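You operate a simulated robot arm through the tools that you are given. There is no shell and no other tool.

The job below is to be done with a simulated robot arm. You get a single attempt, and the scene is never put back.

TASK
Close down the centrifuge: lid up, runs display to 0, power off, then wipe the splash.
Fine: the pad goes back on the blue mat. What is to be rubbed or washed off counts as gone when no trace of it is left.

Only the result counts: the job must be done as asked and must still hold three seconds after the hand-in. Knocking over, shifting, dropping, spilling or breaking anything else fails it. A push-on lid holds only when it is set on centred and level and pressed home; a screw cap is set on level and turned clockwise until tight.

THE ROBOT
A 7-joint arm with a fingered hand, fixed in place. Base frame: the origin is at the foot of the arm, x ahead of it, y to its left, z up. Units: m, rad, N and s.
With the tool pointing down near the work surface it reaches from about 0.1 to 0.68 m from the base axis. Its first joint turns from -1.204 to 3.002 rad. Payload 5 kg.
The tool frame sits at the grasp point between the pads (the TCP): z along the fingers, y along the line on which they close. The tips reach 0.032 m beyond it. The gripper opens to 0.16 m. The gripper's body begins 0.089 m behind the TCP. The gripper is a hand of 3 fingers: y runs from the thumb to the fingers, the wrist lies at [0, 0, -0.252] in the tool frame, and closing takes about 1.5 s.
Orientation is told as [roll, pitch, yaw] about the base's x, y, z axes, in that order, counted from this pose: with the fingers straight down and closing along the base's y, the tool's x points along the base's -x, its y along +y and its z along -z.

THE INTERFACE
- The arm moves only by the tool move_arm. Its argument "targets" is a list of rows, each an object (a shift or turn left out is 0, a gripper value left out holds the last) with "dr": the turn, a rotation vector about the tool's x, y, z in rad, a list of three; "xyz": the shift along the tool's x, y, z in cm, a list of three; "grip": the closure, from 0 (fully open) to 1 (shut). In form: [{"dr": [rx, ry, rz], "xyz": [tx, ty, tz], "grip": grip}, ...]. A call has 1 to 20 rows; each row is the pose to reach, as a shift and turn from the pose commanded when the call began, along the tool's axes at that moment. Each row takes 0.2 s and may step no farther than 0.05 m and 0.15 rad from the row before; otherwise, or with a gripper value out of range, the whole call is refused. Where a pose cannot be reached the arm comes as near as it can. A force on the tool above 60 N (or 10 N above the force at the start of the call, whichever is more), or a blocked arm, ends the call early, and 0.2 s more pass. Each finger travels about 0.108 m/s and halts on what it meets, pressing with about 28 N; the grip force reading is that of the motor and also rises with nothing between the fingers. The clock runs only during rows and for 0.2 s after the last one: add rows that repeat a pose to give the fingers time. The reply holds the time, the measured pose of the TCP, the force on the tool along the base axes, the opening and the grip force, in the units named above and with some noise, with the torque about the TCP (base axes, N m) and any sound that the robot's microphone picked up.
- Cameras (640 x 400 px; columns grow to the right, rows downward): "scene" is fixed at [0.3969, 0.4992, 1.6656]; the picture's right is [-0.82, -0.57, 0.00], its down [-0.23, 0.33, -0.91] and it looks along [0.52, -0.75, -0.41] (base axes); focal length 214 px, centre (320, 200). "wrist" rides on the gripper at [0.065, -0.004, -0.116] in the tool frame; the picture's right is [0.06, 1.00, 0.00], its down [-0.87, 0.05, -0.49] and it looks along [-0.49, 0.03, 0.87] (tool axes); focal length 261 px, centre (320, 200). There is no depth. A picture from a camera that has moved, and an enlarged one, comes with that camera's place and axes in the base frame and with its lens.
- snapshot(camera): a new picture of that camera. It takes no simulated time.
- slide_trunk(by): slides the trunk up (or, below 0, down) by that many m; the arm rides with it, the base frame stays. It gives what a move gives, with no picture.
- hand_shape(shape): the hand has 3 fingers and takes this shape, open, in about a second: jaw (thumb against the fingers, like two jaws); tri (thumb and two fingers); tip (a fingertip pinch); poke (one finger out to press); point (the index stretched); flat (the hand flat); cup (the hand cupped); fist (a fist). The gripper value then closes the fingers along that shape, each until it touches; the sizes above hold for jaw. It gives what a move gives, with no picture.
- close_up(camera, box): a new picture of the part [left, top, right, bottom] of that camera's present view, enlarged. It takes no simulated time.
- sign_off(): hands the job in; it is judged then, once.

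Nothing tells you positions but the pictures and the camera data. Unless the task says otherwise, let go and move clear before handing in.

The tools are called after ">>>" as a command line: name --argument value ..., lists and objects as JSON in quotes. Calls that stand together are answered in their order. move_arm: Moves the arm, as the interface text tells. Its arguments: {"type":"object","properties":{"targets":{"type":"array","items":{"type":"object","properties":{"dr":{"type":"array","items":{"type":"number"}},"xyz":{"type":"array","items":{"type":"number"}},"grip":{"type":"number"}}}}},"required":["targets"]} The other tools are called the same way: slide_trunk (by) slides the trunk up or down; hand_shape (shape) gives the hand a shape; snapshot (camera) takes a picture; close_up (camera, box) takes an enlarged picture of a part of a camera's view; sign_off () hands the job in.

At the start:

```text
time_s: 0.0
ee_pos: [0.6675, -0.1864, 1.6243]
orientation: [0.0, -0.001, -0.001]
wrist_force: [-0.7, 0.2, -0.3]
torque: [-0.01, -0.04, -0.03]
gripper_width: 0.1599
grip_force: 0.1
shape: jaw
trunk travel left (down, up): [-0.85, 0.09]
```

scene: 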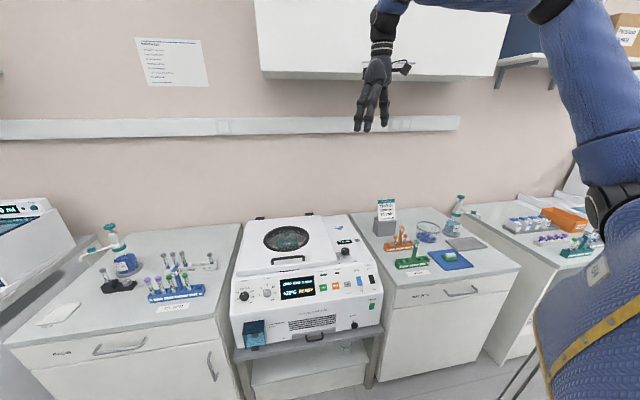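
wrist: 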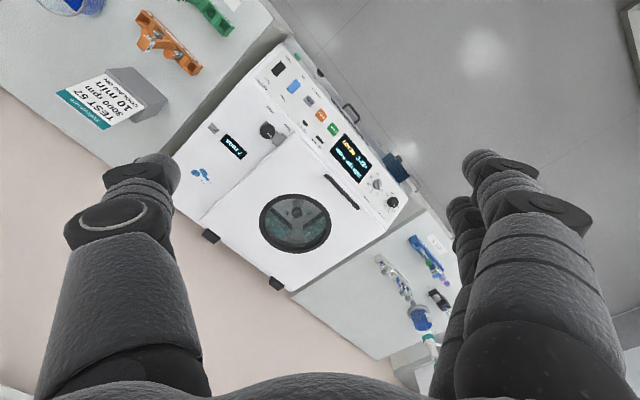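

I see a centrifuge on a low table in the middle, with a bench to the right carrying a blue mat with a pad on it. I'll look closer before moving anything.

>>> close_up --camera "scene" --box '[225, 205, 395, 350]'

>>> close_up --camera "scene" --box '[350, 180, 510, 300]'

>>> close_up --camera "wrist" --box '[170, 30, 430, 300]'

>>> close_up --camera "scene" --box '[130, 30, 215, 95]'

>>> close_up --camera "scene" --box '[230, 265, 310, 350]'

>>> close_up --camera "scene" --box '[300, 260, 390, 340]'

```text
2.76 times, centred on (310, 278) of scene
camera zoom: at [0.3969, 0.4992, 1.6656], right [-0.82, -0.57, 0.0], down [-0.23, 0.33, -0.91], along [0.52, -0.75, -0.41], focal length 592 px, centre (348, -14)
```

zoom: 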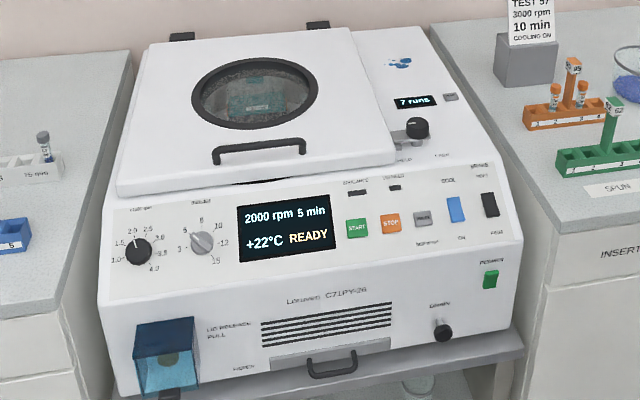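

```text
3.33 times, centred on (430, 240) of scene
camera zoom: at [0.3969, 0.4992, 1.6656], right [-0.82, -0.57, 0.0], down [-0.23, 0.33, -0.91], along [0.52, -0.75, -0.41], focal length 715 px, centre (-47, 67)
```

zoom: 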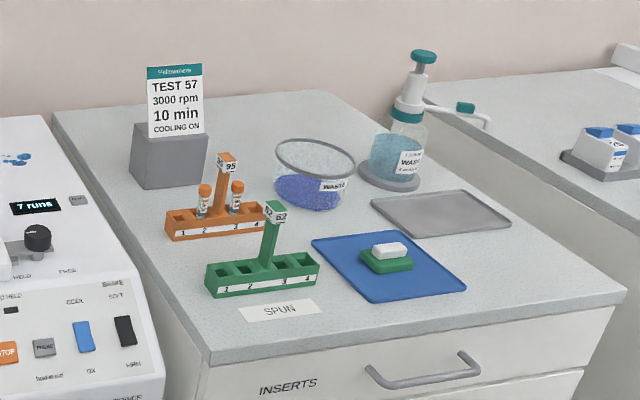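

```text
1.48 times, centred on (300, 165) of wrist
camera zoom: at [0.6015, -0.1927, 1.7402], right [-0.06, 1.0, 0.0], down [0.87, 0.05, 0.49], along [0.49, 0.03, -0.87], focal length 386 px, centre (350, 252)
```

zoom: 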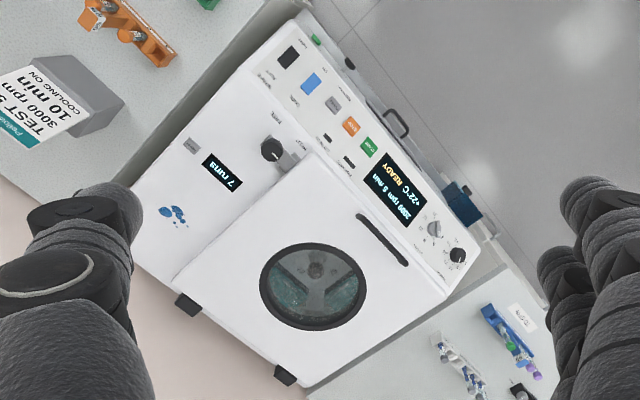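

```text
6.15 times, centred on (172, 62) of scene
camera zoom: at [0.3969, 0.4992, 1.6656], right [-0.82, -0.57, 0.0], down [-0.23, 0.33, -0.91], along [0.52, -0.75, -0.41], focal length 1320 px, centre (1228, 1046)
```

zoom: 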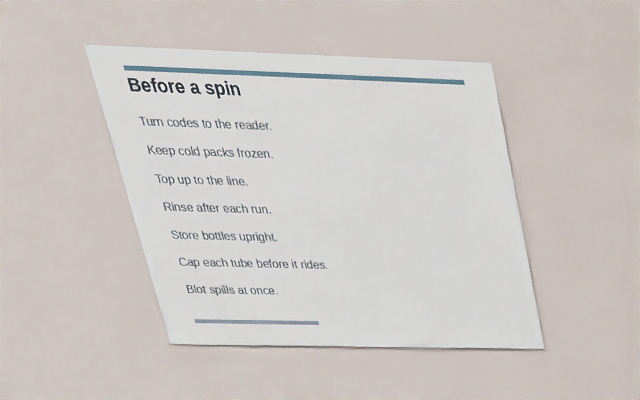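

```text
4.71 times, centred on (270, 308) of scene
camera zoom: at [0.3969, 0.4992, 1.6656], right [-0.82, -0.57, 0.0], down [-0.23, 0.33, -0.91], along [0.52, -0.75, -0.41], focal length 1009 px, centre (555, -306)
```

zoom: 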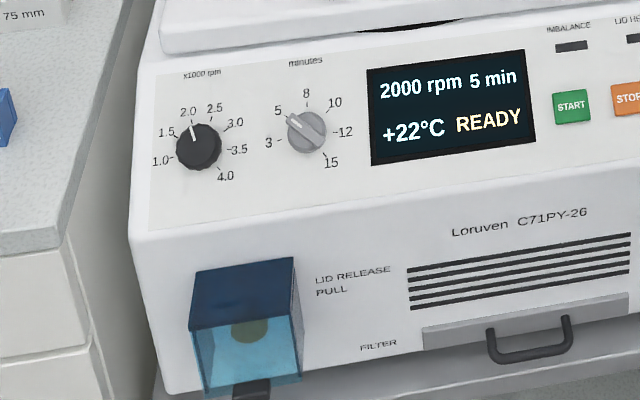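

```text
5.00 times, centred on (345, 300) of scene
camera zoom: at [0.3969, 0.4992, 1.6656], right [-0.82, -0.57, 0.0], down [-0.23, 0.33, -0.91], along [0.52, -0.75, -0.41], focal length 1072 px, centre (195, -300)
```

zoom: 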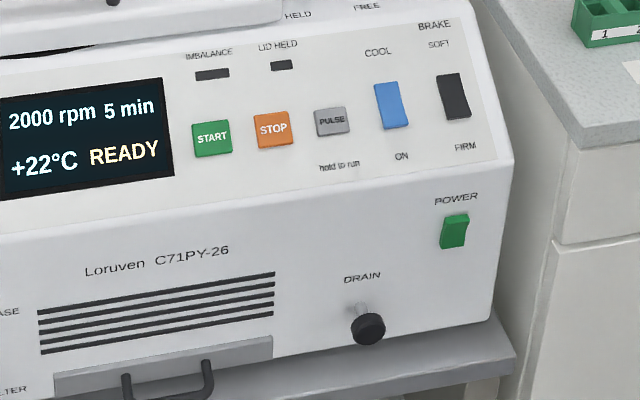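

The centrifuge has a latch knob beside the lid, a "7 runs" display with a small grey button, a blue splash at the back right, and a power rocker on the front. I'll zoom in on the details.

>>> close_up --camera "scene" --box '[315, 215, 375, 275]'

>>> close_up --camera "wrist" --box '[170, 100, 310, 220]'

>>> close_up --camera "wrist" --box '[250, 40, 420, 230]'

>>> close_up --camera "scene" --box '[425, 235, 485, 280]'

>>> close_up --camera "scene" --box '[0, 180, 240, 340]'

>>> close_up --camera "scene" --box '[230, 190, 360, 290]'

```text
6.67 times, centred on (345, 245) of scene
camera zoom: at [0.3969, 0.4992, 1.6656], right [-0.82, -0.57, 0.0], down [-0.23, 0.33, -0.91], along [0.52, -0.75, -0.41], focal length 1430 px, centre (153, -100)
```

zoom: 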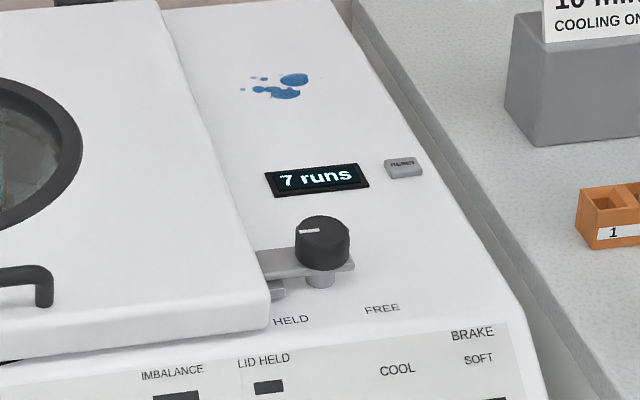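

```text
3.33 times, centred on (240, 160) of wrist
camera zoom: at [0.6015, -0.1927, 1.7402], right [-0.06, 1.0, 0.0], down [0.87, 0.05, 0.49], along [0.49, 0.03, -0.87], focal length 869 px, centre (587, 333)
```

zoom: 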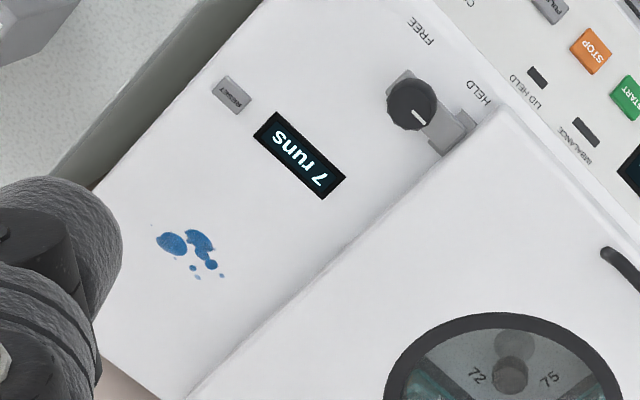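

```text
2.11 times, centred on (335, 135) of wrist
camera zoom: at [0.6015, -0.1927, 1.7402], right [-0.06, 1.0, 0.0], down [0.87, 0.05, 0.49], along [0.49, 0.03, -0.87], focal length 549 px, centre (288, 337)
```

zoom: 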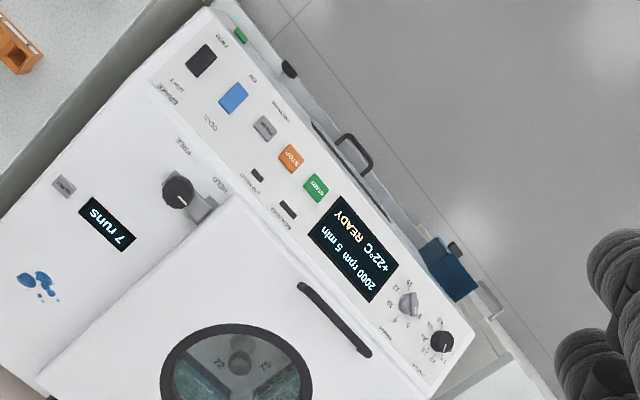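

```text
8.89 times, centred on (455, 258) of scene
camera zoom: at [0.3969, 0.4992, 1.6656], right [-0.82, -0.57, 0.0], down [-0.23, 0.33, -0.91], along [0.52, -0.75, -0.41], focal length 1906 px, centre (-880, -311)
```

zoom: 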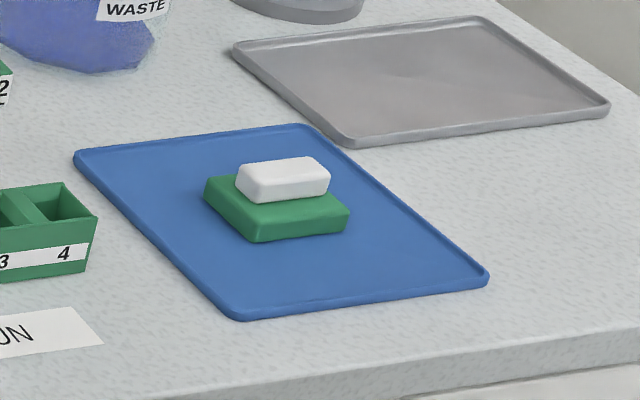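

```text
2.50 times, centred on (120, 260) of scene
camera zoom: at [0.3969, 0.4992, 1.6656], right [-0.82, -0.57, 0.0], down [-0.23, 0.33, -0.91], along [0.52, -0.75, -0.41], focal length 536 px, centre (820, 50)
```

zoom: 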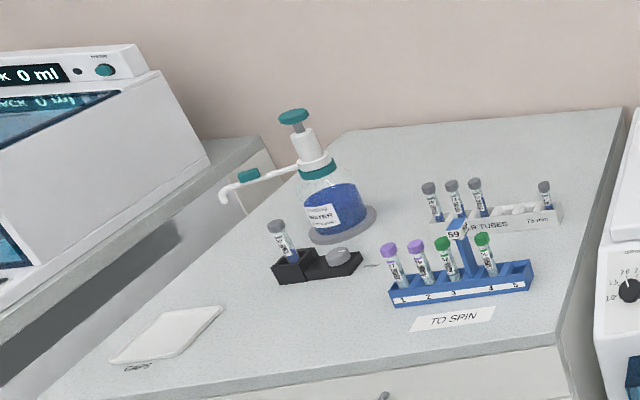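

```text
4.00 times, centred on (295, 240) of scene
camera zoom: at [0.3969, 0.4992, 1.6656], right [-0.82, -0.57, 0.0], down [-0.23, 0.33, -0.91], along [0.52, -0.75, -0.41], focal length 858 px, centre (420, 40)
```

zoom: 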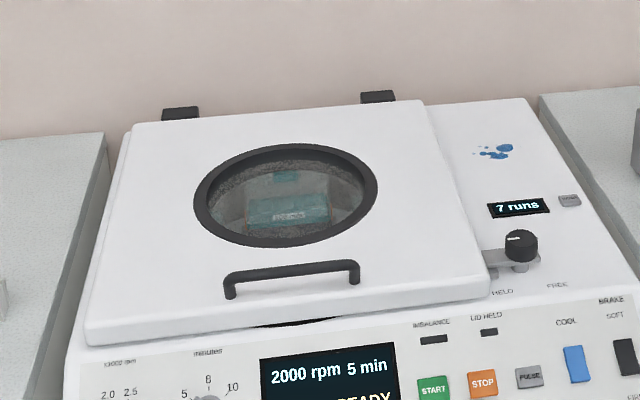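

The knob sits about (0.81, -0.33, 0.97), power about (0.62, -0.27, 0.75), the splash about (1.0, -0.58, 0.9) and the pad about (0.35, -0.72). I'll first test reach and yaw the hand toward the bench direction for better views.

>>> move_arm --targets '[{"dr": [0, 0, 0.15]}, {"dr": [0, 0, 0.3]}, {"dr": [0, 0, 0.45]}, {"dr": [0, 0, 0.6]}, {"dr": [0, 0, 0.7]}, {"dr": [0, 0, 0.7]}]'

```text
time_s: 1.4
ee_pos: [0.667, -0.1885, 1.624]
orientation: [-0.001, -0.001, -0.701]
wrist_force: [0.5, -0.6, -1.2]
torque: [-0.02, -0.01, 0.01]
gripper_width: 0.1598
grip_force: 0.0
shape: jaw
trunk travel left (down, up): [-0.85, 0.09]
```

>>> snapshot --camera "wrist"

>>> snapshot --camera "scene"

```text
taken
camera wrist: at [0.6134, -0.1499, 1.7403], right [0.6, 0.8, 0.0], down [0.7, -0.52, 0.49], along [0.39, -0.29, -0.87], focal length 261 px, centre (320, 200)
```

wrist: 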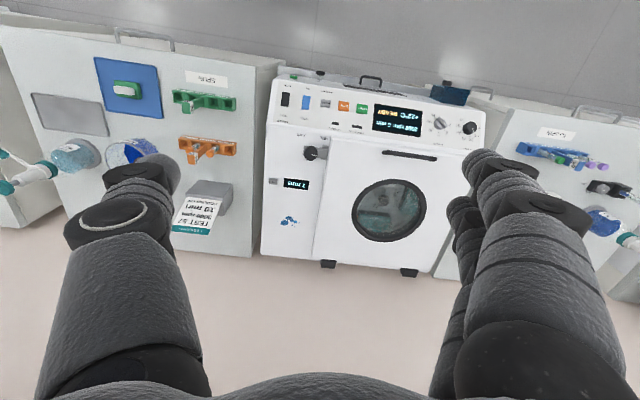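

```text
taken
```

scene: 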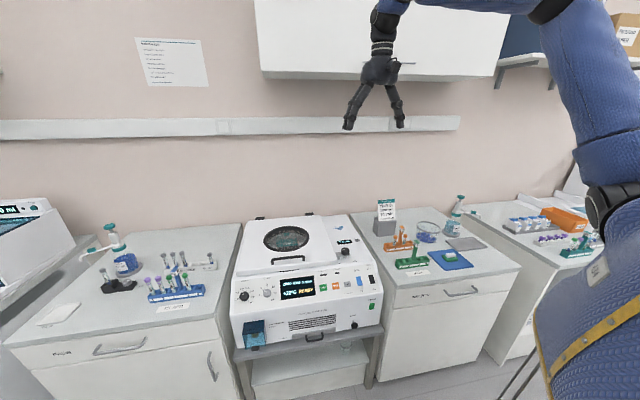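

The bench runs along roughly 41° in the base frame. The splash looks about 1.13 m from the base, so I'll test how far the arm goes out.

>>> move_arm --targets '[{"xyz": [-4, 0, 0]}, {"xyz": [-8, 0, 0]}, {"xyz": [-12, 0, 0]}, {"xyz": [-16, 0, 0]}, {"xyz": [-20, 0, 0]}, {"xyz": [-24, 0, 0]}, {"xyz": [-28, 0, 0]}, {"xyz": [-32, 0, 0]}, {"xyz": [-36, 0, 0]}, {"xyz": [-40, 0, 0]}, {"xyz": [-40, 0, 0]}]'

```text
time_s: 3.8
ee_pos: [0.917, -0.4105, 1.5497]
orientation: [0.055, -0.05, -0.701]
wrist_force: [0.2, 0.8, -0.1]
torque: [-0.02, -0.02, -0.01]
gripper_width: 0.16
grip_force: 0.0
shape: jaw
out of reach, approached as far as the arm can: row 5, 6, 7, 8, 9, 10, 11
trunk travel left (down, up): [-0.85, 0.09]
```

>>> snapshot --camera "scene"

>>> snapshot --camera "wrist"

```text
taken
```

scene: 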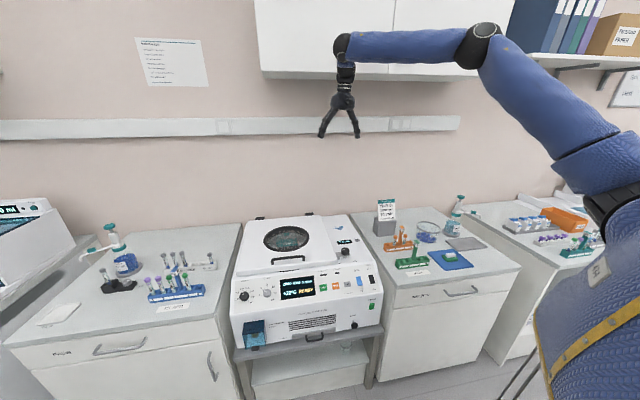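

```text
taken
camera wrist: at [0.8566, -0.3725, 1.6631], right [0.59, 0.8, 0.05], down [0.66, -0.52, 0.54], along [0.46, -0.29, -0.84], focal length 261 px, centre (320, 200)
```

wrist: 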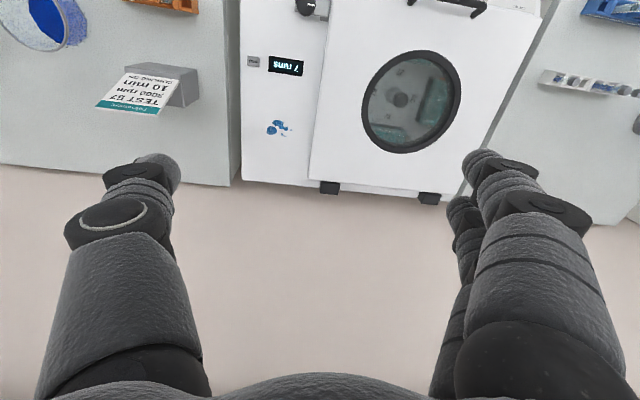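

The arm gets farther out than expected when the shoulder is level with the wrist, so lowering the trunk should bring everything within reach. I'll lower it with the hand still clear above the centrifuge.

>>> slide_trunk --by -0.38

>>> snapshot --camera "scene"

>>> snapshot --camera "wrist"

```text
time_s: 7.5
ee_pos: [0.9184, -0.4096, 1.1696]
orientation: [0.052, -0.049, -0.702]
wrist_force: [0.2, -0.8, 0.4]
torque: [-0.01, 0.01, -0.02]
gripper_width: 0.1598
grip_force: 0.0
shape: jaw
trunk travel left (down, up): [-0.47, 0.47]
```

```text
taken
```

scene: 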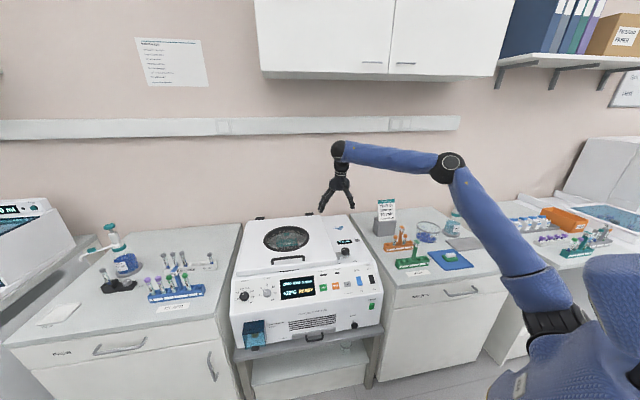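

```text
taken
camera wrist: at [0.8576, -0.3724, 1.2823], right [0.59, 0.8, 0.05], down [0.66, -0.52, 0.54], along [0.46, -0.29, -0.84], focal length 261 px, centre (320, 200)
```

wrist: 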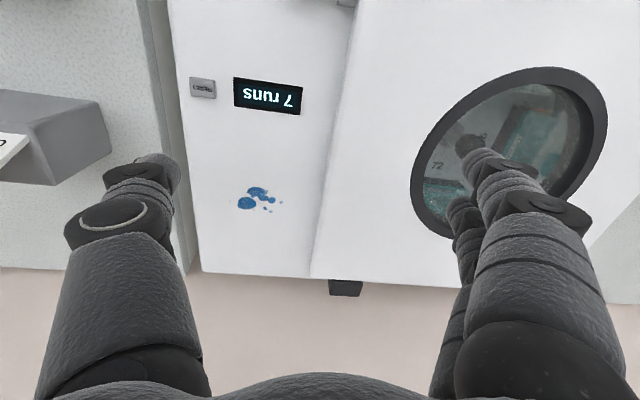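

>>> move_arm --targets '[{"xyz": [4, 0, 0], "dr": [0, 0, 0.05]}, {"xyz": [8, 0, 0], "dr": [0, 0, 0.1]}, {"xyz": [12, 0, 0], "dr": [0, 0, 0.15]}, {"xyz": [16, 0, 0], "dr": [0, 0, 0.15]}, {"xyz": [20, 0, 0], "dr": [0, 0, 0.15]}, {"xyz": [24, 0, 0], "dr": [0, 0, 0.15]}, {"xyz": [24, 0, 0], "dr": [0, 0, 0.15]}]'

>>> snapshot --camera "wrist"

```text
time_s: 9.1
ee_pos: [0.7365, -0.2547, 1.1594]
orientation: [0.059, -0.042, -0.852]
wrist_force: [1.2, 0.2, -0.6]
torque: [0.0, 0.01, 0.01]
gripper_width: 0.16
grip_force: 0.0
shape: jaw
trunk travel left (down, up): [-0.47, 0.47]
```

```text
taken
camera wrist: at [0.681, -0.2092, 1.2729], right [0.71, 0.7, 0.06], down [0.58, -0.62, 0.53], along [0.41, -0.34, -0.85], focal length 261 px, centre (320, 200)
```

wrist: 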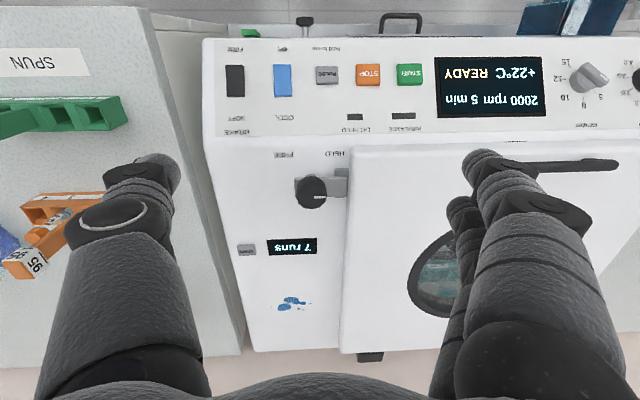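

>>> close_up --camera "wrist" --box '[220, 130, 380, 270]'

>>> close_up --camera "scene" --box '[330, 235, 365, 265]'

>>> close_up --camera "wrist" --box '[210, 10, 430, 150]'

```text
2.86 times, centred on (300, 200) of wrist
camera zoom: at [0.681, -0.2092, 1.2729], right [0.71, 0.7, 0.06], down [0.58, -0.62, 0.53], along [0.41, -0.34, -0.85], focal length 745 px, centre (377, 200)
```

zoom: 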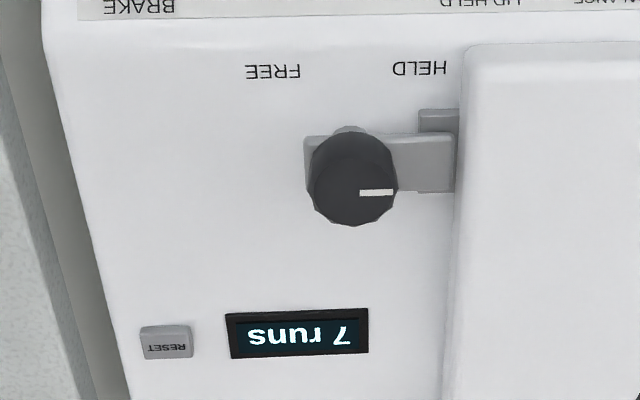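

```text
13.33 times, centred on (348, 250) of scene
camera zoom: at [0.3969, 0.4992, 1.6656], right [-0.82, -0.57, 0.0], down [-0.23, 0.33, -0.91], along [0.52, -0.75, -0.41], focal length 2860 px, centre (-47, -467)
```

zoom: 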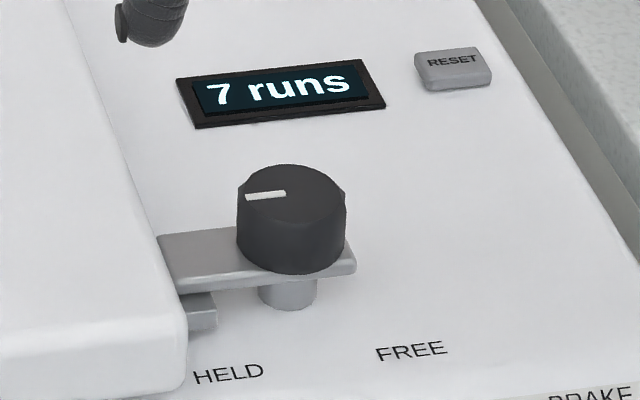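

```text
2.86 times, centred on (320, 80) of wrist
camera zoom: at [0.681, -0.2092, 1.2729], right [0.71, 0.7, 0.06], down [0.58, -0.62, 0.53], along [0.41, -0.34, -0.85], focal length 745 px, centre (320, 543)
```

zoom: 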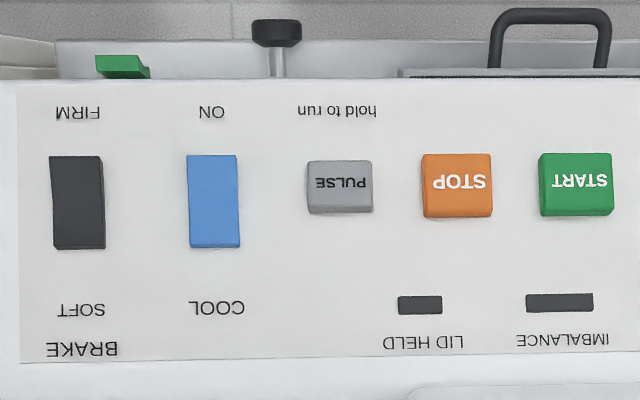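

The latch is a rotary tongue under a black knob, with the pointer at HELD and the post midway between HELD and FREE. I'll level the hand, move it above the knob at about (0.807, -0.325), then yaw it so the fingers close front-to-back, clear of the lid edge.

>>> move_arm --targets '[{"xyz": [-3, 0, 0], "dr": [0.03, 0.02, 0]}, {"xyz": [-6, 0.3, 0], "dr": [0.059, 0.042, 0]}, {"xyz": [-10, 0.7, 0], "dr": [0.059, 0.042, 0]}, {"xyz": [-10, 0.7, 0], "dr": [0.059, 0.042, 0]}]'

>>> move_arm --targets '[{"dr": [0, 0, 0.15], "grip": 0.3}, {"dr": [0, 0, 0.3]}, {"dr": [0, 0, 0.45]}, {"dr": [0, 0, 0.6]}, {"dr": [0, 0, 0.75]}, {"dr": [0, 0, 0.9]}, {"dr": [0, 0, 1.05]}, {"dr": [0, 0, 1.2]}, {"dr": [0, 0, 1.35]}, {"dr": [0, 0, 1.5]}, {"dr": [0, 0, 1.5]}]'

>>> snapshot --camera "wrist"

>>> snapshot --camera "scene"

```text
time_s: 10.1
ee_pos: [0.8047, -0.3232, 1.1664]
orientation: [0.002, 0.0, -0.851]
wrist_force: [-0.3, 0.0, 0.5]
torque: [0.0, -0.03, -0.01]
gripper_width: 0.1599
grip_force: 0.1
shape: jaw
trunk travel left (down, up): [-0.47, 0.47]
```

```text
time_s: 12.5
ee_pos: [0.8069, -0.3264, 1.1624]
orientation: [-0.002, 0.0, -2.351]
wrist_force: [-0.1, 0.3, 0.0]
torque: [0.03, -0.03, 0.0]
gripper_width: 0.1127
grip_force: 0.0
shape: jaw
trunk travel left (down, up): [-0.47, 0.47]
```

```text
taken
camera wrist: at [0.8493, -0.2767, 1.2778], right [0.75, -0.66, 0.0], down [-0.57, -0.66, 0.49], along [-0.32, -0.37, -0.87], focal length 261 px, centre (320, 200)
```

wrist: 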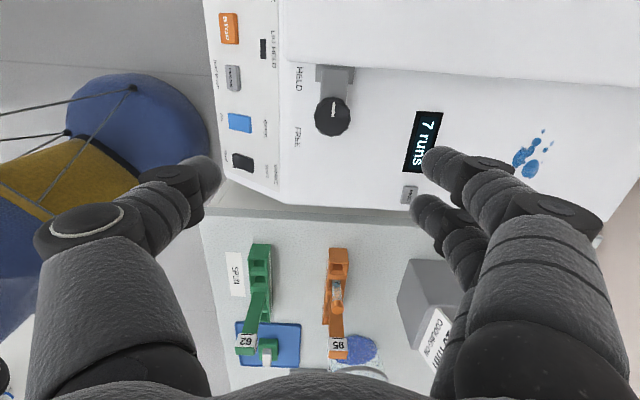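

```text
taken
```

scene: 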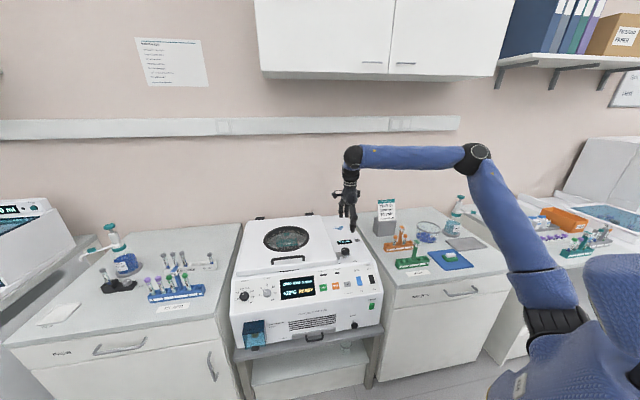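

The hand reaches this orientation. From both wrist views the knob's top is about (0.817, -0.334, 0.958). I'll centre over it, descend partway and check.

>>> move_arm --targets '[{"xyz": [0.1, 1.3, 4], "dr": [0, 0, 0.06]}, {"xyz": [0.1, 1.3, 8], "dr": [0, 0, 0.06]}, {"xyz": [0.1, 1.3, 12], "dr": [0, 0, 0.06]}, {"xyz": [0.1, 1.3, 13.2], "dr": [0, 0, 0.06]}, {"xyz": [0.1, 1.3, 13.2], "dr": [0, 0, 0.06]}]'

>>> snapshot --camera "wrist"

>>> close_up --camera "scene" --box '[310, 190, 390, 270]'

```text
time_s: 13.7
ee_pos: [0.83, -0.3752, 1.087]
orientation: [-0.006, 0.0, -2.408]
wrist_force: [-0.4, 0.5, 0.4]
torque: [0.02, -0.02, 0.01]
gripper_width: 0.1121
grip_force: 0.2
shape: jaw
out of reach, approached as far as the arm can: row 1, 2, 3, 4, 5
trunk travel left (down, up): [-0.47, 0.47]
```

```text
taken
camera wrist: at [0.8754, -0.328, 1.203], right [0.72, -0.7, 0.0], down [-0.61, -0.62, 0.49], along [-0.35, -0.35, -0.87], focal length 261 px, centre (320, 200)
```

wrist: 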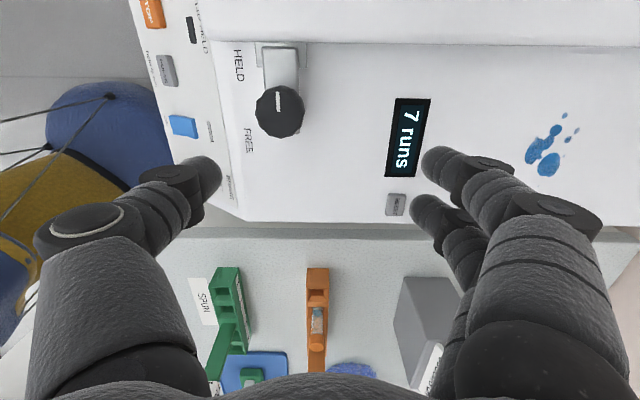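

```text
5.00 times, centred on (350, 230) of scene
camera zoom: at [0.3969, 0.4992, 1.6656], right [-0.82, -0.57, 0.0], down [-0.23, 0.33, -0.91], along [0.52, -0.75, -0.41], focal length 1072 px, centre (170, 50)
```

zoom: 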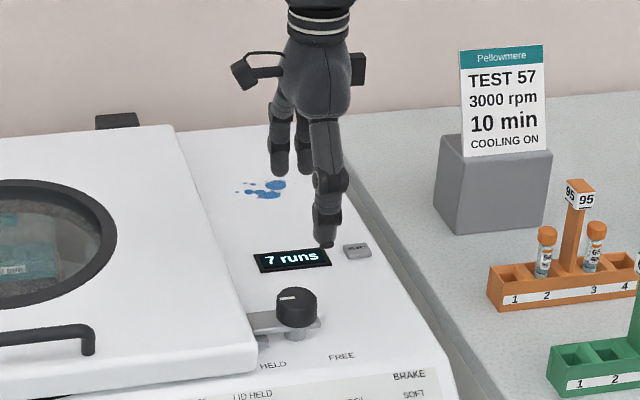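

The yaw is near a wrist limit there, so I'll use a diagonal grip at about -1.9 rad instead. That still clears the lid and tongue and leaves room to turn counter-clockwise.

>>> move_arm --targets '[{"xyz": [0.5, -1.5, -1], "dr": [0, 0, -0.15]}, {"xyz": [1, -3, -1], "dr": [0, 0, -0.3]}, {"xyz": [1.7, -3.8, -1], "dr": [0, 0, -0.45]}, {"xyz": [1.7, -3.8, -1], "dr": [0, 0, -0.51]}, {"xyz": [1.7, -3.8, 2], "dr": [0, 0, -0.51]}, {"xyz": [1.7, -3.8, 4], "dr": [0, 0, -0.51]}, {"xyz": [1.7, -3.8, 4], "dr": [0, 0, -0.51]}]'

>>> snapshot --camera "wrist"

>>> close_up --camera "scene" --box '[310, 190, 390, 270]'

```text
time_s: 15.3
ee_pos: [0.8126, -0.3343, 1.0493]
orientation: [-0.001, 0.001, -1.901]
wrist_force: [-0.1, 0.4, -0.1]
torque: [-0.01, -0.02, 0.03]
gripper_width: 0.1124
grip_force: 0.1
shape: jaw
trunk travel left (down, up): [-0.47, 0.47]
```

```text
taken
camera wrist: at [0.8293, -0.2721, 1.1657], right [0.96, -0.26, 0.0], down [-0.23, -0.84, 0.49], along [-0.13, -0.47, -0.87], focal length 261 px, centre (320, 200)
```

wrist: 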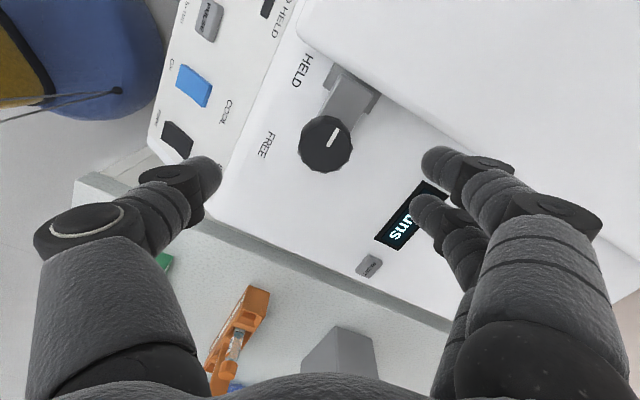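

```text
5.00 times, centred on (350, 230) of scene
camera zoom: at [0.3969, 0.4992, 1.6656], right [-0.82, -0.57, 0.0], down [-0.23, 0.33, -0.91], along [0.52, -0.75, -0.41], focal length 1072 px, centre (170, 50)
```

zoom: 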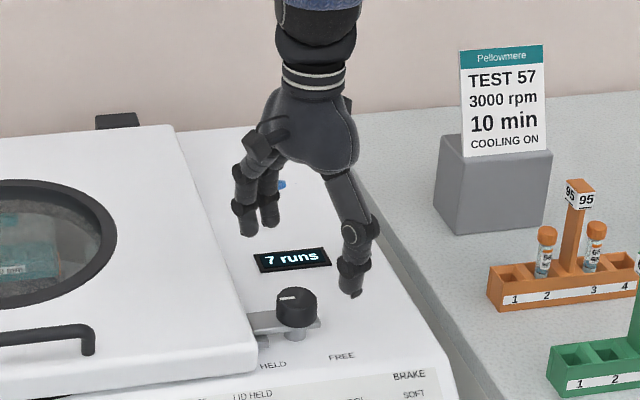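

>>> move_arm --targets '[{"xyz": [0.1, 0.4, 0], "grip": 0.48}, {"xyz": [0.1, 0.4, 0], "grip": 0.48}, {"xyz": [0.1, 0.4, 2.5]}, {"xyz": [0.1, 0.4, 5]}, {"xyz": [0.1, 0.4, 5]}]'

>>> snapshot --camera "wrist"

>>> close_up --camera "scene" --box '[310, 190, 390, 270]'

```text
time_s: 16.5
ee_pos: [0.8158, -0.3375, 1.0006]
orientation: [-0.002, 0.001, -1.9]
wrist_force: [0.7, 0.0, -0.6]
torque: [0.01, 0.03, 0.03]
gripper_width: 0.0838
grip_force: 0.0
shape: jaw
trunk travel left (down, up): [-0.47, 0.47]
```

```text
taken
camera wrist: at [0.8321, -0.2741, 1.1171], right [0.96, -0.26, 0.0], down [-0.23, -0.84, 0.49], along [-0.13, -0.47, -0.87], focal length 261 px, centre (320, 200)
```

wrist: 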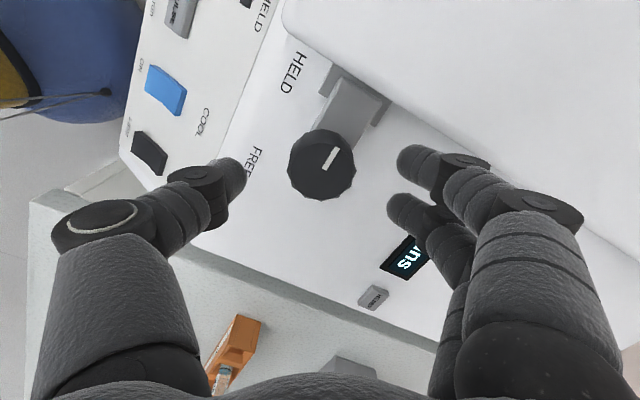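

```text
5.00 times, centred on (350, 230) of scene
camera zoom: at [0.3969, 0.4992, 1.6656], right [-0.82, -0.57, 0.0], down [-0.23, 0.33, -0.91], along [0.52, -0.75, -0.41], focal length 1072 px, centre (170, 50)
```

zoom: 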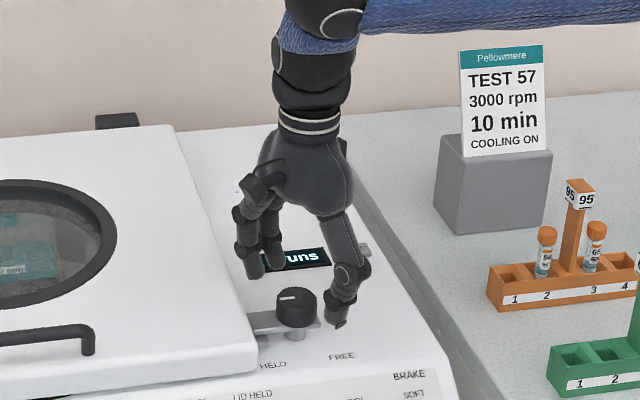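

>>> move_arm --targets '[{"xyz": [0.3, 0, 1.2]}, {"xyz": [0.3, 0, 2.5]}, {"xyz": [0.3, 0, 2.5], "grip": 0.7}, {"xyz": [0.3, 0, 2.5], "grip": 0.9}, {"xyz": [0.3, 0, 2.5], "grip": 0.9}]'

>>> snapshot --camera "wrist"

>>> close_up --camera "scene" --box '[310, 190, 390, 270]'

```text
time_s: 17.7
ee_pos: [0.8178, -0.3328, 0.9745]
orientation: [0.001, 0.002, -1.901]
wrist_force: [-1.1, -0.7, 2.4]
torque: [-0.03, -0.26, -0.04]
gripper_width: 0.0364
grip_force: 27.8
shape: jaw
trunk travel left (down, up): [-0.47, 0.47]
```

```text
taken
camera wrist: at [0.8338, -0.2712, 1.0911], right [0.96, -0.26, 0.0], down [-0.23, -0.84, 0.49], along [-0.13, -0.47, -0.87], focal length 261 px, centre (320, 200)
```

wrist: 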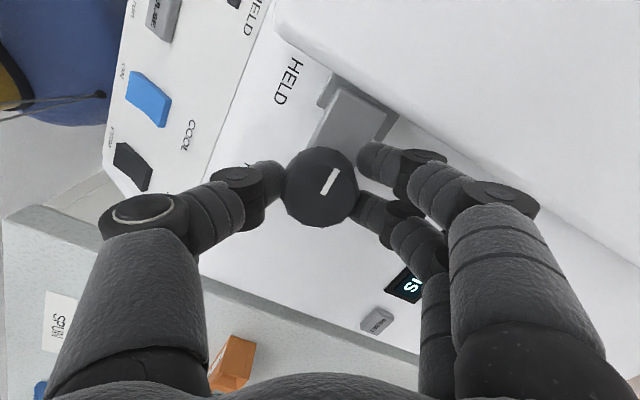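

```text
5.00 times, centred on (350, 230) of scene
camera zoom: at [0.3969, 0.4992, 1.6656], right [-0.82, -0.57, 0.0], down [-0.23, 0.33, -0.91], along [0.52, -0.75, -0.41], focal length 1072 px, centre (170, 50)
```

zoom: 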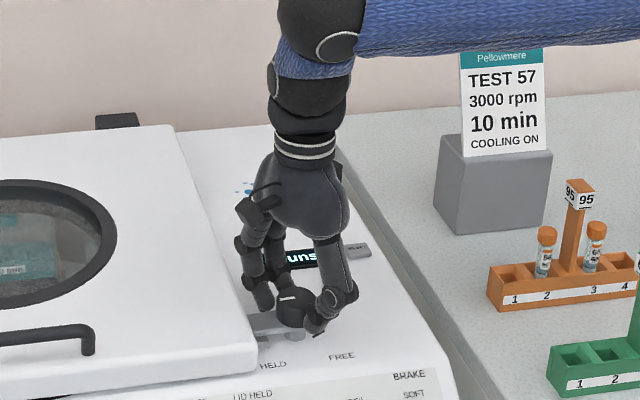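

The knob is gripped. I'll try turning it counter-clockwise a little and look.

>>> move_arm --targets '[{"dr": [0, 0, -0.1]}, {"dr": [0, 0, -0.2]}, {"dr": [0, 0, -0.3]}, {"dr": [0, 0, -0.3]}]'

>>> snapshot --camera "wrist"

>>> close_up --camera "scene" --box '[310, 210, 390, 270]'

```text
time_s: 18.7
ee_pos: [0.8171, -0.3333, 0.9742]
orientation: [-0.001, 0.0, -1.601]
wrist_force: [-1.4, -10.6, 6.5]
torque: [-0.14, -0.28, -0.04]
gripper_width: 0.0361
grip_force: 28.2
shape: jaw
trunk travel left (down, up): [-0.47, 0.47]
```

```text
taken
camera wrist: at [0.8138, -0.2686, 1.091], right [1.0, 0.03, 0.0], down [0.03, -0.87, 0.49], along [0.02, -0.49, -0.87], focal length 261 px, centre (320, 200)
```

wrist: 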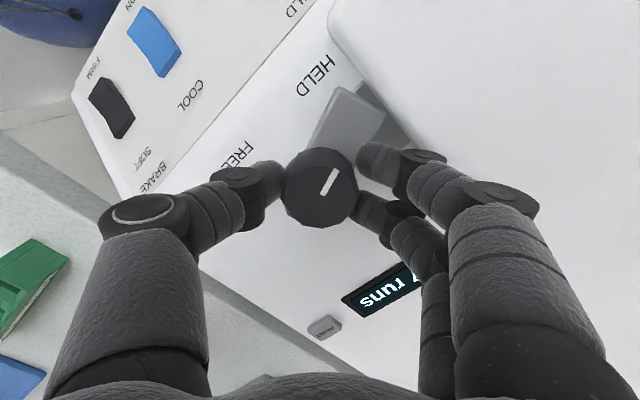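

```text
6.67 times, centred on (350, 240) of scene
camera zoom: at [0.3969, 0.4992, 1.6656], right [-0.82, -0.57, 0.0], down [-0.23, 0.33, -0.91], along [0.52, -0.75, -0.41], focal length 1430 px, centre (120, -67)
```

zoom: 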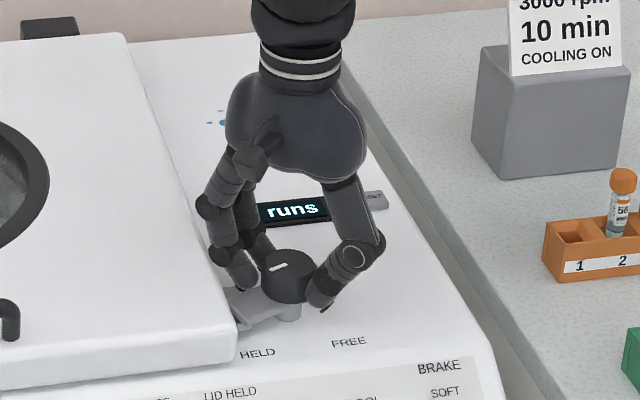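

It turns freely and the tongue is swinging forward. I'll continue.

>>> move_arm --targets '[{"dr": [0, 0, -0.1]}, {"dr": [0, 0, -0.2]}, {"dr": [0, 0, -0.3]}, {"dr": [0, 0, -0.4]}, {"dr": [0, 0, -0.4]}]'

>>> snapshot --camera "wrist"

>>> close_up --camera "scene" --box '[310, 210, 390, 270]'

```text
time_s: 19.9
ee_pos: [0.8166, -0.332, 0.9754]
orientation: [0.001, 0.0, -1.2]
wrist_force: [-0.7, -20.2, 11.1]
torque: [-0.1, -0.45, -0.21]
gripper_width: 0.0361
grip_force: 27.8
shape: jaw
trunk travel left (down, up): [-0.47, 0.47]
```

```text
taken
camera wrist: at [0.7881, -0.2745, 1.0911], right [0.91, 0.42, 0.0], down [0.36, -0.79, 0.49], along [0.21, -0.44, -0.87], focal length 261 px, centre (320, 200)
```

wrist: 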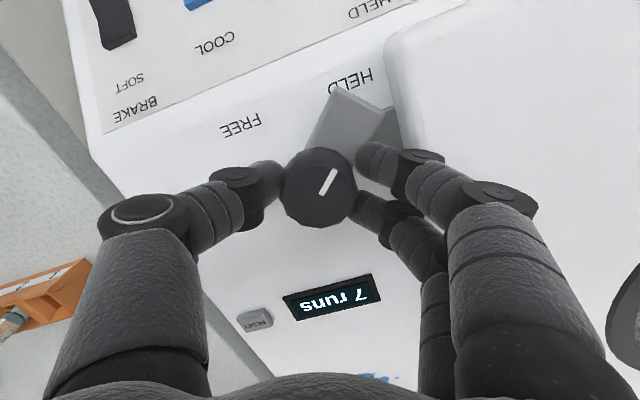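

```text
6.67 times, centred on (350, 240) of scene
camera zoom: at [0.3969, 0.4992, 1.6656], right [-0.82, -0.57, 0.0], down [-0.23, 0.33, -0.91], along [0.52, -0.75, -0.41], focal length 1430 px, centre (120, -67)
```

zoom: 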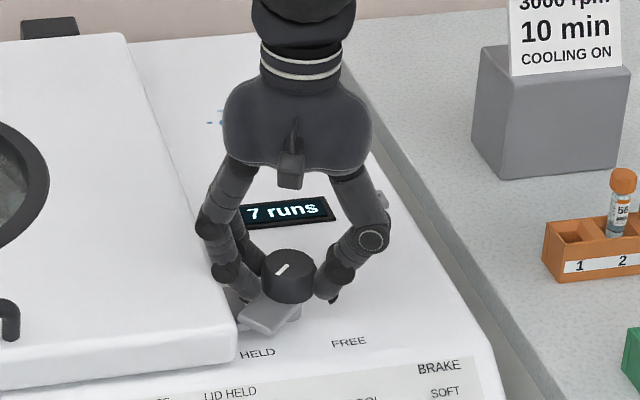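

The latch is moving toward FREE. A side force is building, so I'll ease the hand 3 mm in -y as I keep turning.

>>> move_arm --targets '[{"xyz": [-0.28, -0.11, 0]}, {"xyz": [-0.28, -0.11, 0], "dr": [0, 0, -0.12]}, {"xyz": [-0.28, -0.11, 0], "dr": [0, 0, -0.24]}, {"xyz": [-0.28, -0.11, 0], "dr": [0, 0, -0.36]}, {"xyz": [-0.28, -0.11, 0], "dr": [0, 0, -0.48]}, {"xyz": [-0.28, -0.11, 0], "dr": [0, 0, -0.6]}, {"xyz": [-0.28, -0.11, 0], "dr": [0, 0, -0.6]}]'

>>> snapshot --camera "wrist"

>>> close_up --camera "scene" --box '[310, 210, 390, 270]'

```text
time_s: 21.5
ee_pos: [0.817, -0.3353, 0.9757]
orientation: [0.0, 0.002, -0.599]
wrist_force: [-8.9, -4.9, 1.5]
torque: [-0.1, 0.17, 0.01]
gripper_width: 0.0349
grip_force: 28.1
shape: jaw
trunk travel left (down, up): [-0.47, 0.47]
```

```text
taken
camera wrist: at [0.7601, -0.3021, 1.091], right [0.51, 0.86, 0.0], down [0.75, -0.45, 0.49], along [0.42, -0.25, -0.87], focal length 261 px, centre (320, 200)
```

wrist: 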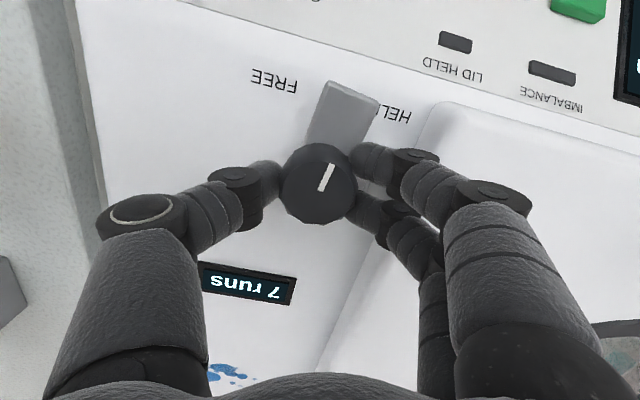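

```text
6.67 times, centred on (350, 240) of scene
camera zoom: at [0.3969, 0.4992, 1.6656], right [-0.82, -0.57, 0.0], down [-0.23, 0.33, -0.91], along [0.52, -0.75, -0.41], focal length 1430 px, centre (120, -67)
```

zoom: 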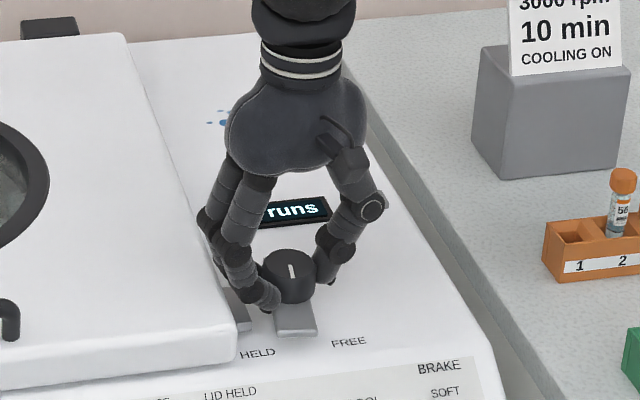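

>>> move_arm --targets '[{"dr": [0, 0, -0.12]}, {"dr": [0, 0, -0.24]}, {"dr": [0, 0, -0.36]}, {"dr": [0, 0, -0.48]}, {"dr": [0, 0, -0.48]}]'

>>> snapshot --camera "wrist"

>>> close_up --camera "scene" --box '[310, 210, 390, 270]'

```text
time_s: 22.7
ee_pos: [0.8201, -0.3343, 0.9752]
orientation: [0.002, 0.0, -0.118]
wrist_force: [28.7, -11.1, 12.4]
torque: [0.11, -0.78, -1.85]
gripper_width: 0.0366
grip_force: 28.3
shape: jaw
trunk travel left (down, up): [-0.47, 0.47]
```

```text
taken
camera wrist: at [0.7543, -0.3318, 1.0902], right [0.06, 1.0, 0.0], down [0.87, -0.05, 0.49], along [0.49, -0.03, -0.87], focal length 261 px, centre (320, 200)
```

wrist: 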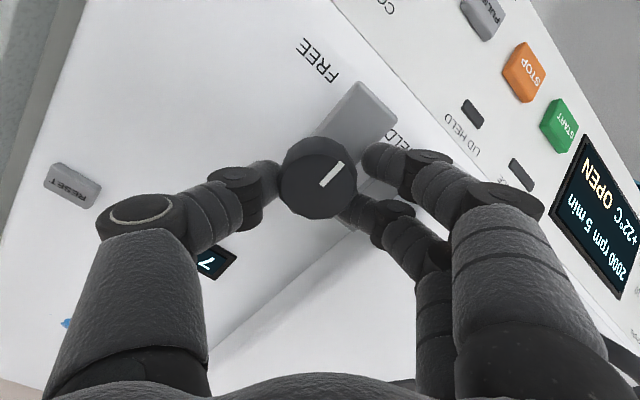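

```text
6.67 times, centred on (350, 240) of scene
camera zoom: at [0.3969, 0.4992, 1.6656], right [-0.82, -0.57, 0.0], down [-0.23, 0.33, -0.91], along [0.52, -0.75, -0.41], focal length 1430 px, centre (120, -67)
```

zoom: 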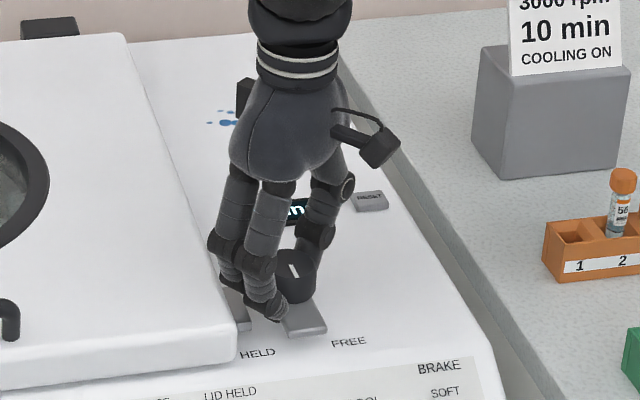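

The display now reads OPEN and the stop torque has appeared, so the latch is free. I'll relieve the twist, open the fingers slightly and rise.

>>> move_arm --targets '[{"dr": [0, 0, 0.12]}, {"dr": [0, 0, 0.12], "grip": 0.62}, {"dr": [0, 0, 0.12], "grip": 0.62}, {"xyz": [0, 0, -3], "dr": [0, 0, 0.12]}, {"xyz": [0, 0, -7], "dr": [0, 0, 0.12]}, {"xyz": [0, 0, -11], "dr": [0, 0, 0.12]}, {"xyz": [0, 0, -15], "dr": [0, 0, 0.12]}, {"xyz": [0, 0, -15], "dr": [0, 0, 0.12]}]'

>>> close_up --camera "scene" --box '[230, 190, 390, 330]'

>>> snapshot --camera "wrist"

```text
time_s: 24.5
ee_pos: [0.8202, -0.3377, 1.1259]
orientation: [0.001, 0.0, -0.241]
wrist_force: [-0.7, 0.0, 0.0]
torque: [0.01, -0.01, -0.01]
gripper_width: 0.0602
grip_force: 0.1
shape: jaw
trunk travel left (down, up): [-0.47, 0.47]
```

```text
2.86 times, centred on (310, 260) of scene
camera zoom: at [0.3969, 0.4992, 1.6656], right [-0.82, -0.57, 0.0], down [-0.23, 0.33, -0.91], along [0.52, -0.75, -0.41], focal length 613 px, centre (349, 29)
```

zoom: 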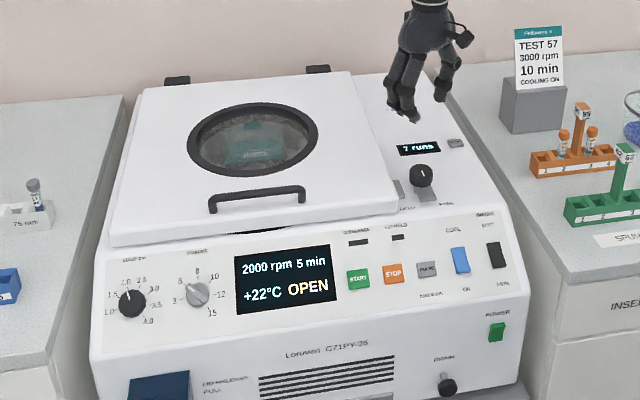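

```text
taken
camera wrist: at [0.7555, -0.3277, 1.2427], right [0.18, 0.98, 0.0], down [0.86, -0.16, 0.49], along [0.48, -0.09, -0.87], focal length 261 px, centre (320, 200)
```

wrist: 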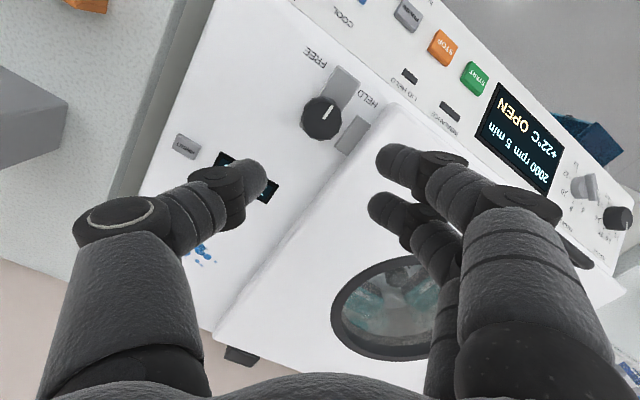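

The latch is free. Next is the lid: it's hinged at the back with a black bar handle at the front. I'll inspect the handle and the lid's front edge.

>>> close_up --camera "scene" --box '[240, 245, 300, 285]'

>>> close_up --camera "scene" --box '[290, 235, 350, 275]'

>>> close_up --camera "scene" --box '[235, 205, 345, 260]'

```text
10.00 times, centred on (270, 265) of scene
camera zoom: at [0.3969, 0.4992, 1.6656], right [-0.82, -0.57, 0.0], down [-0.23, 0.33, -0.91], along [0.52, -0.75, -0.41], focal length 2145 px, centre (820, -450)
```

zoom: 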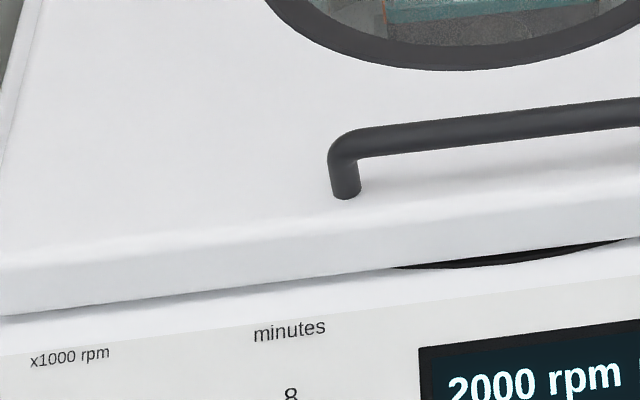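

```text
10.00 times, centred on (320, 255) of scene
camera zoom: at [0.3969, 0.4992, 1.6656], right [-0.82, -0.57, 0.0], down [-0.23, 0.33, -0.91], along [0.52, -0.75, -0.41], focal length 2145 px, centre (320, -350)
```

zoom: 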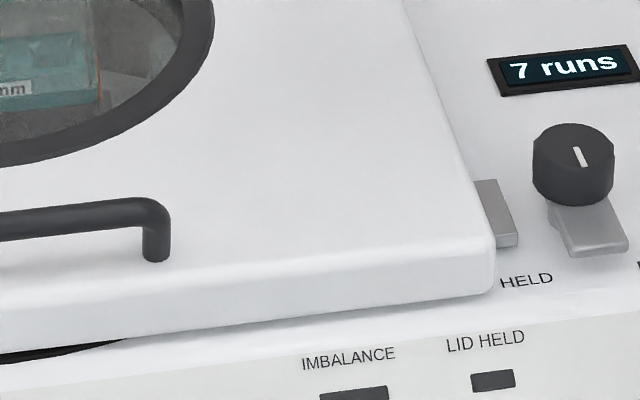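

```text
5.82 times, centred on (290, 232) of scene
camera zoom: at [0.3969, 0.4992, 1.6656], right [-0.82, -0.57, 0.0], down [-0.23, 0.33, -0.91], along [0.52, -0.75, -0.41], focal length 1248 px, centre (494, 11)
```

zoom: 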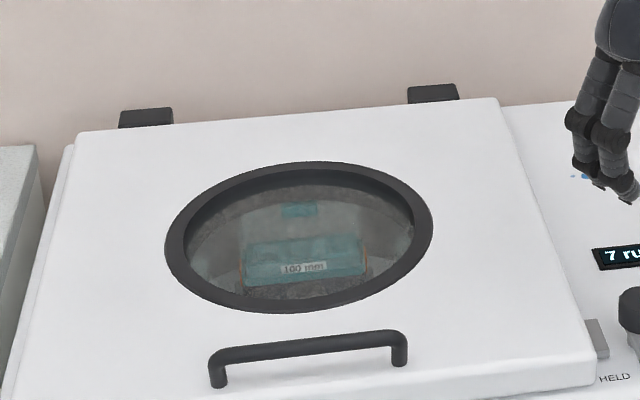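

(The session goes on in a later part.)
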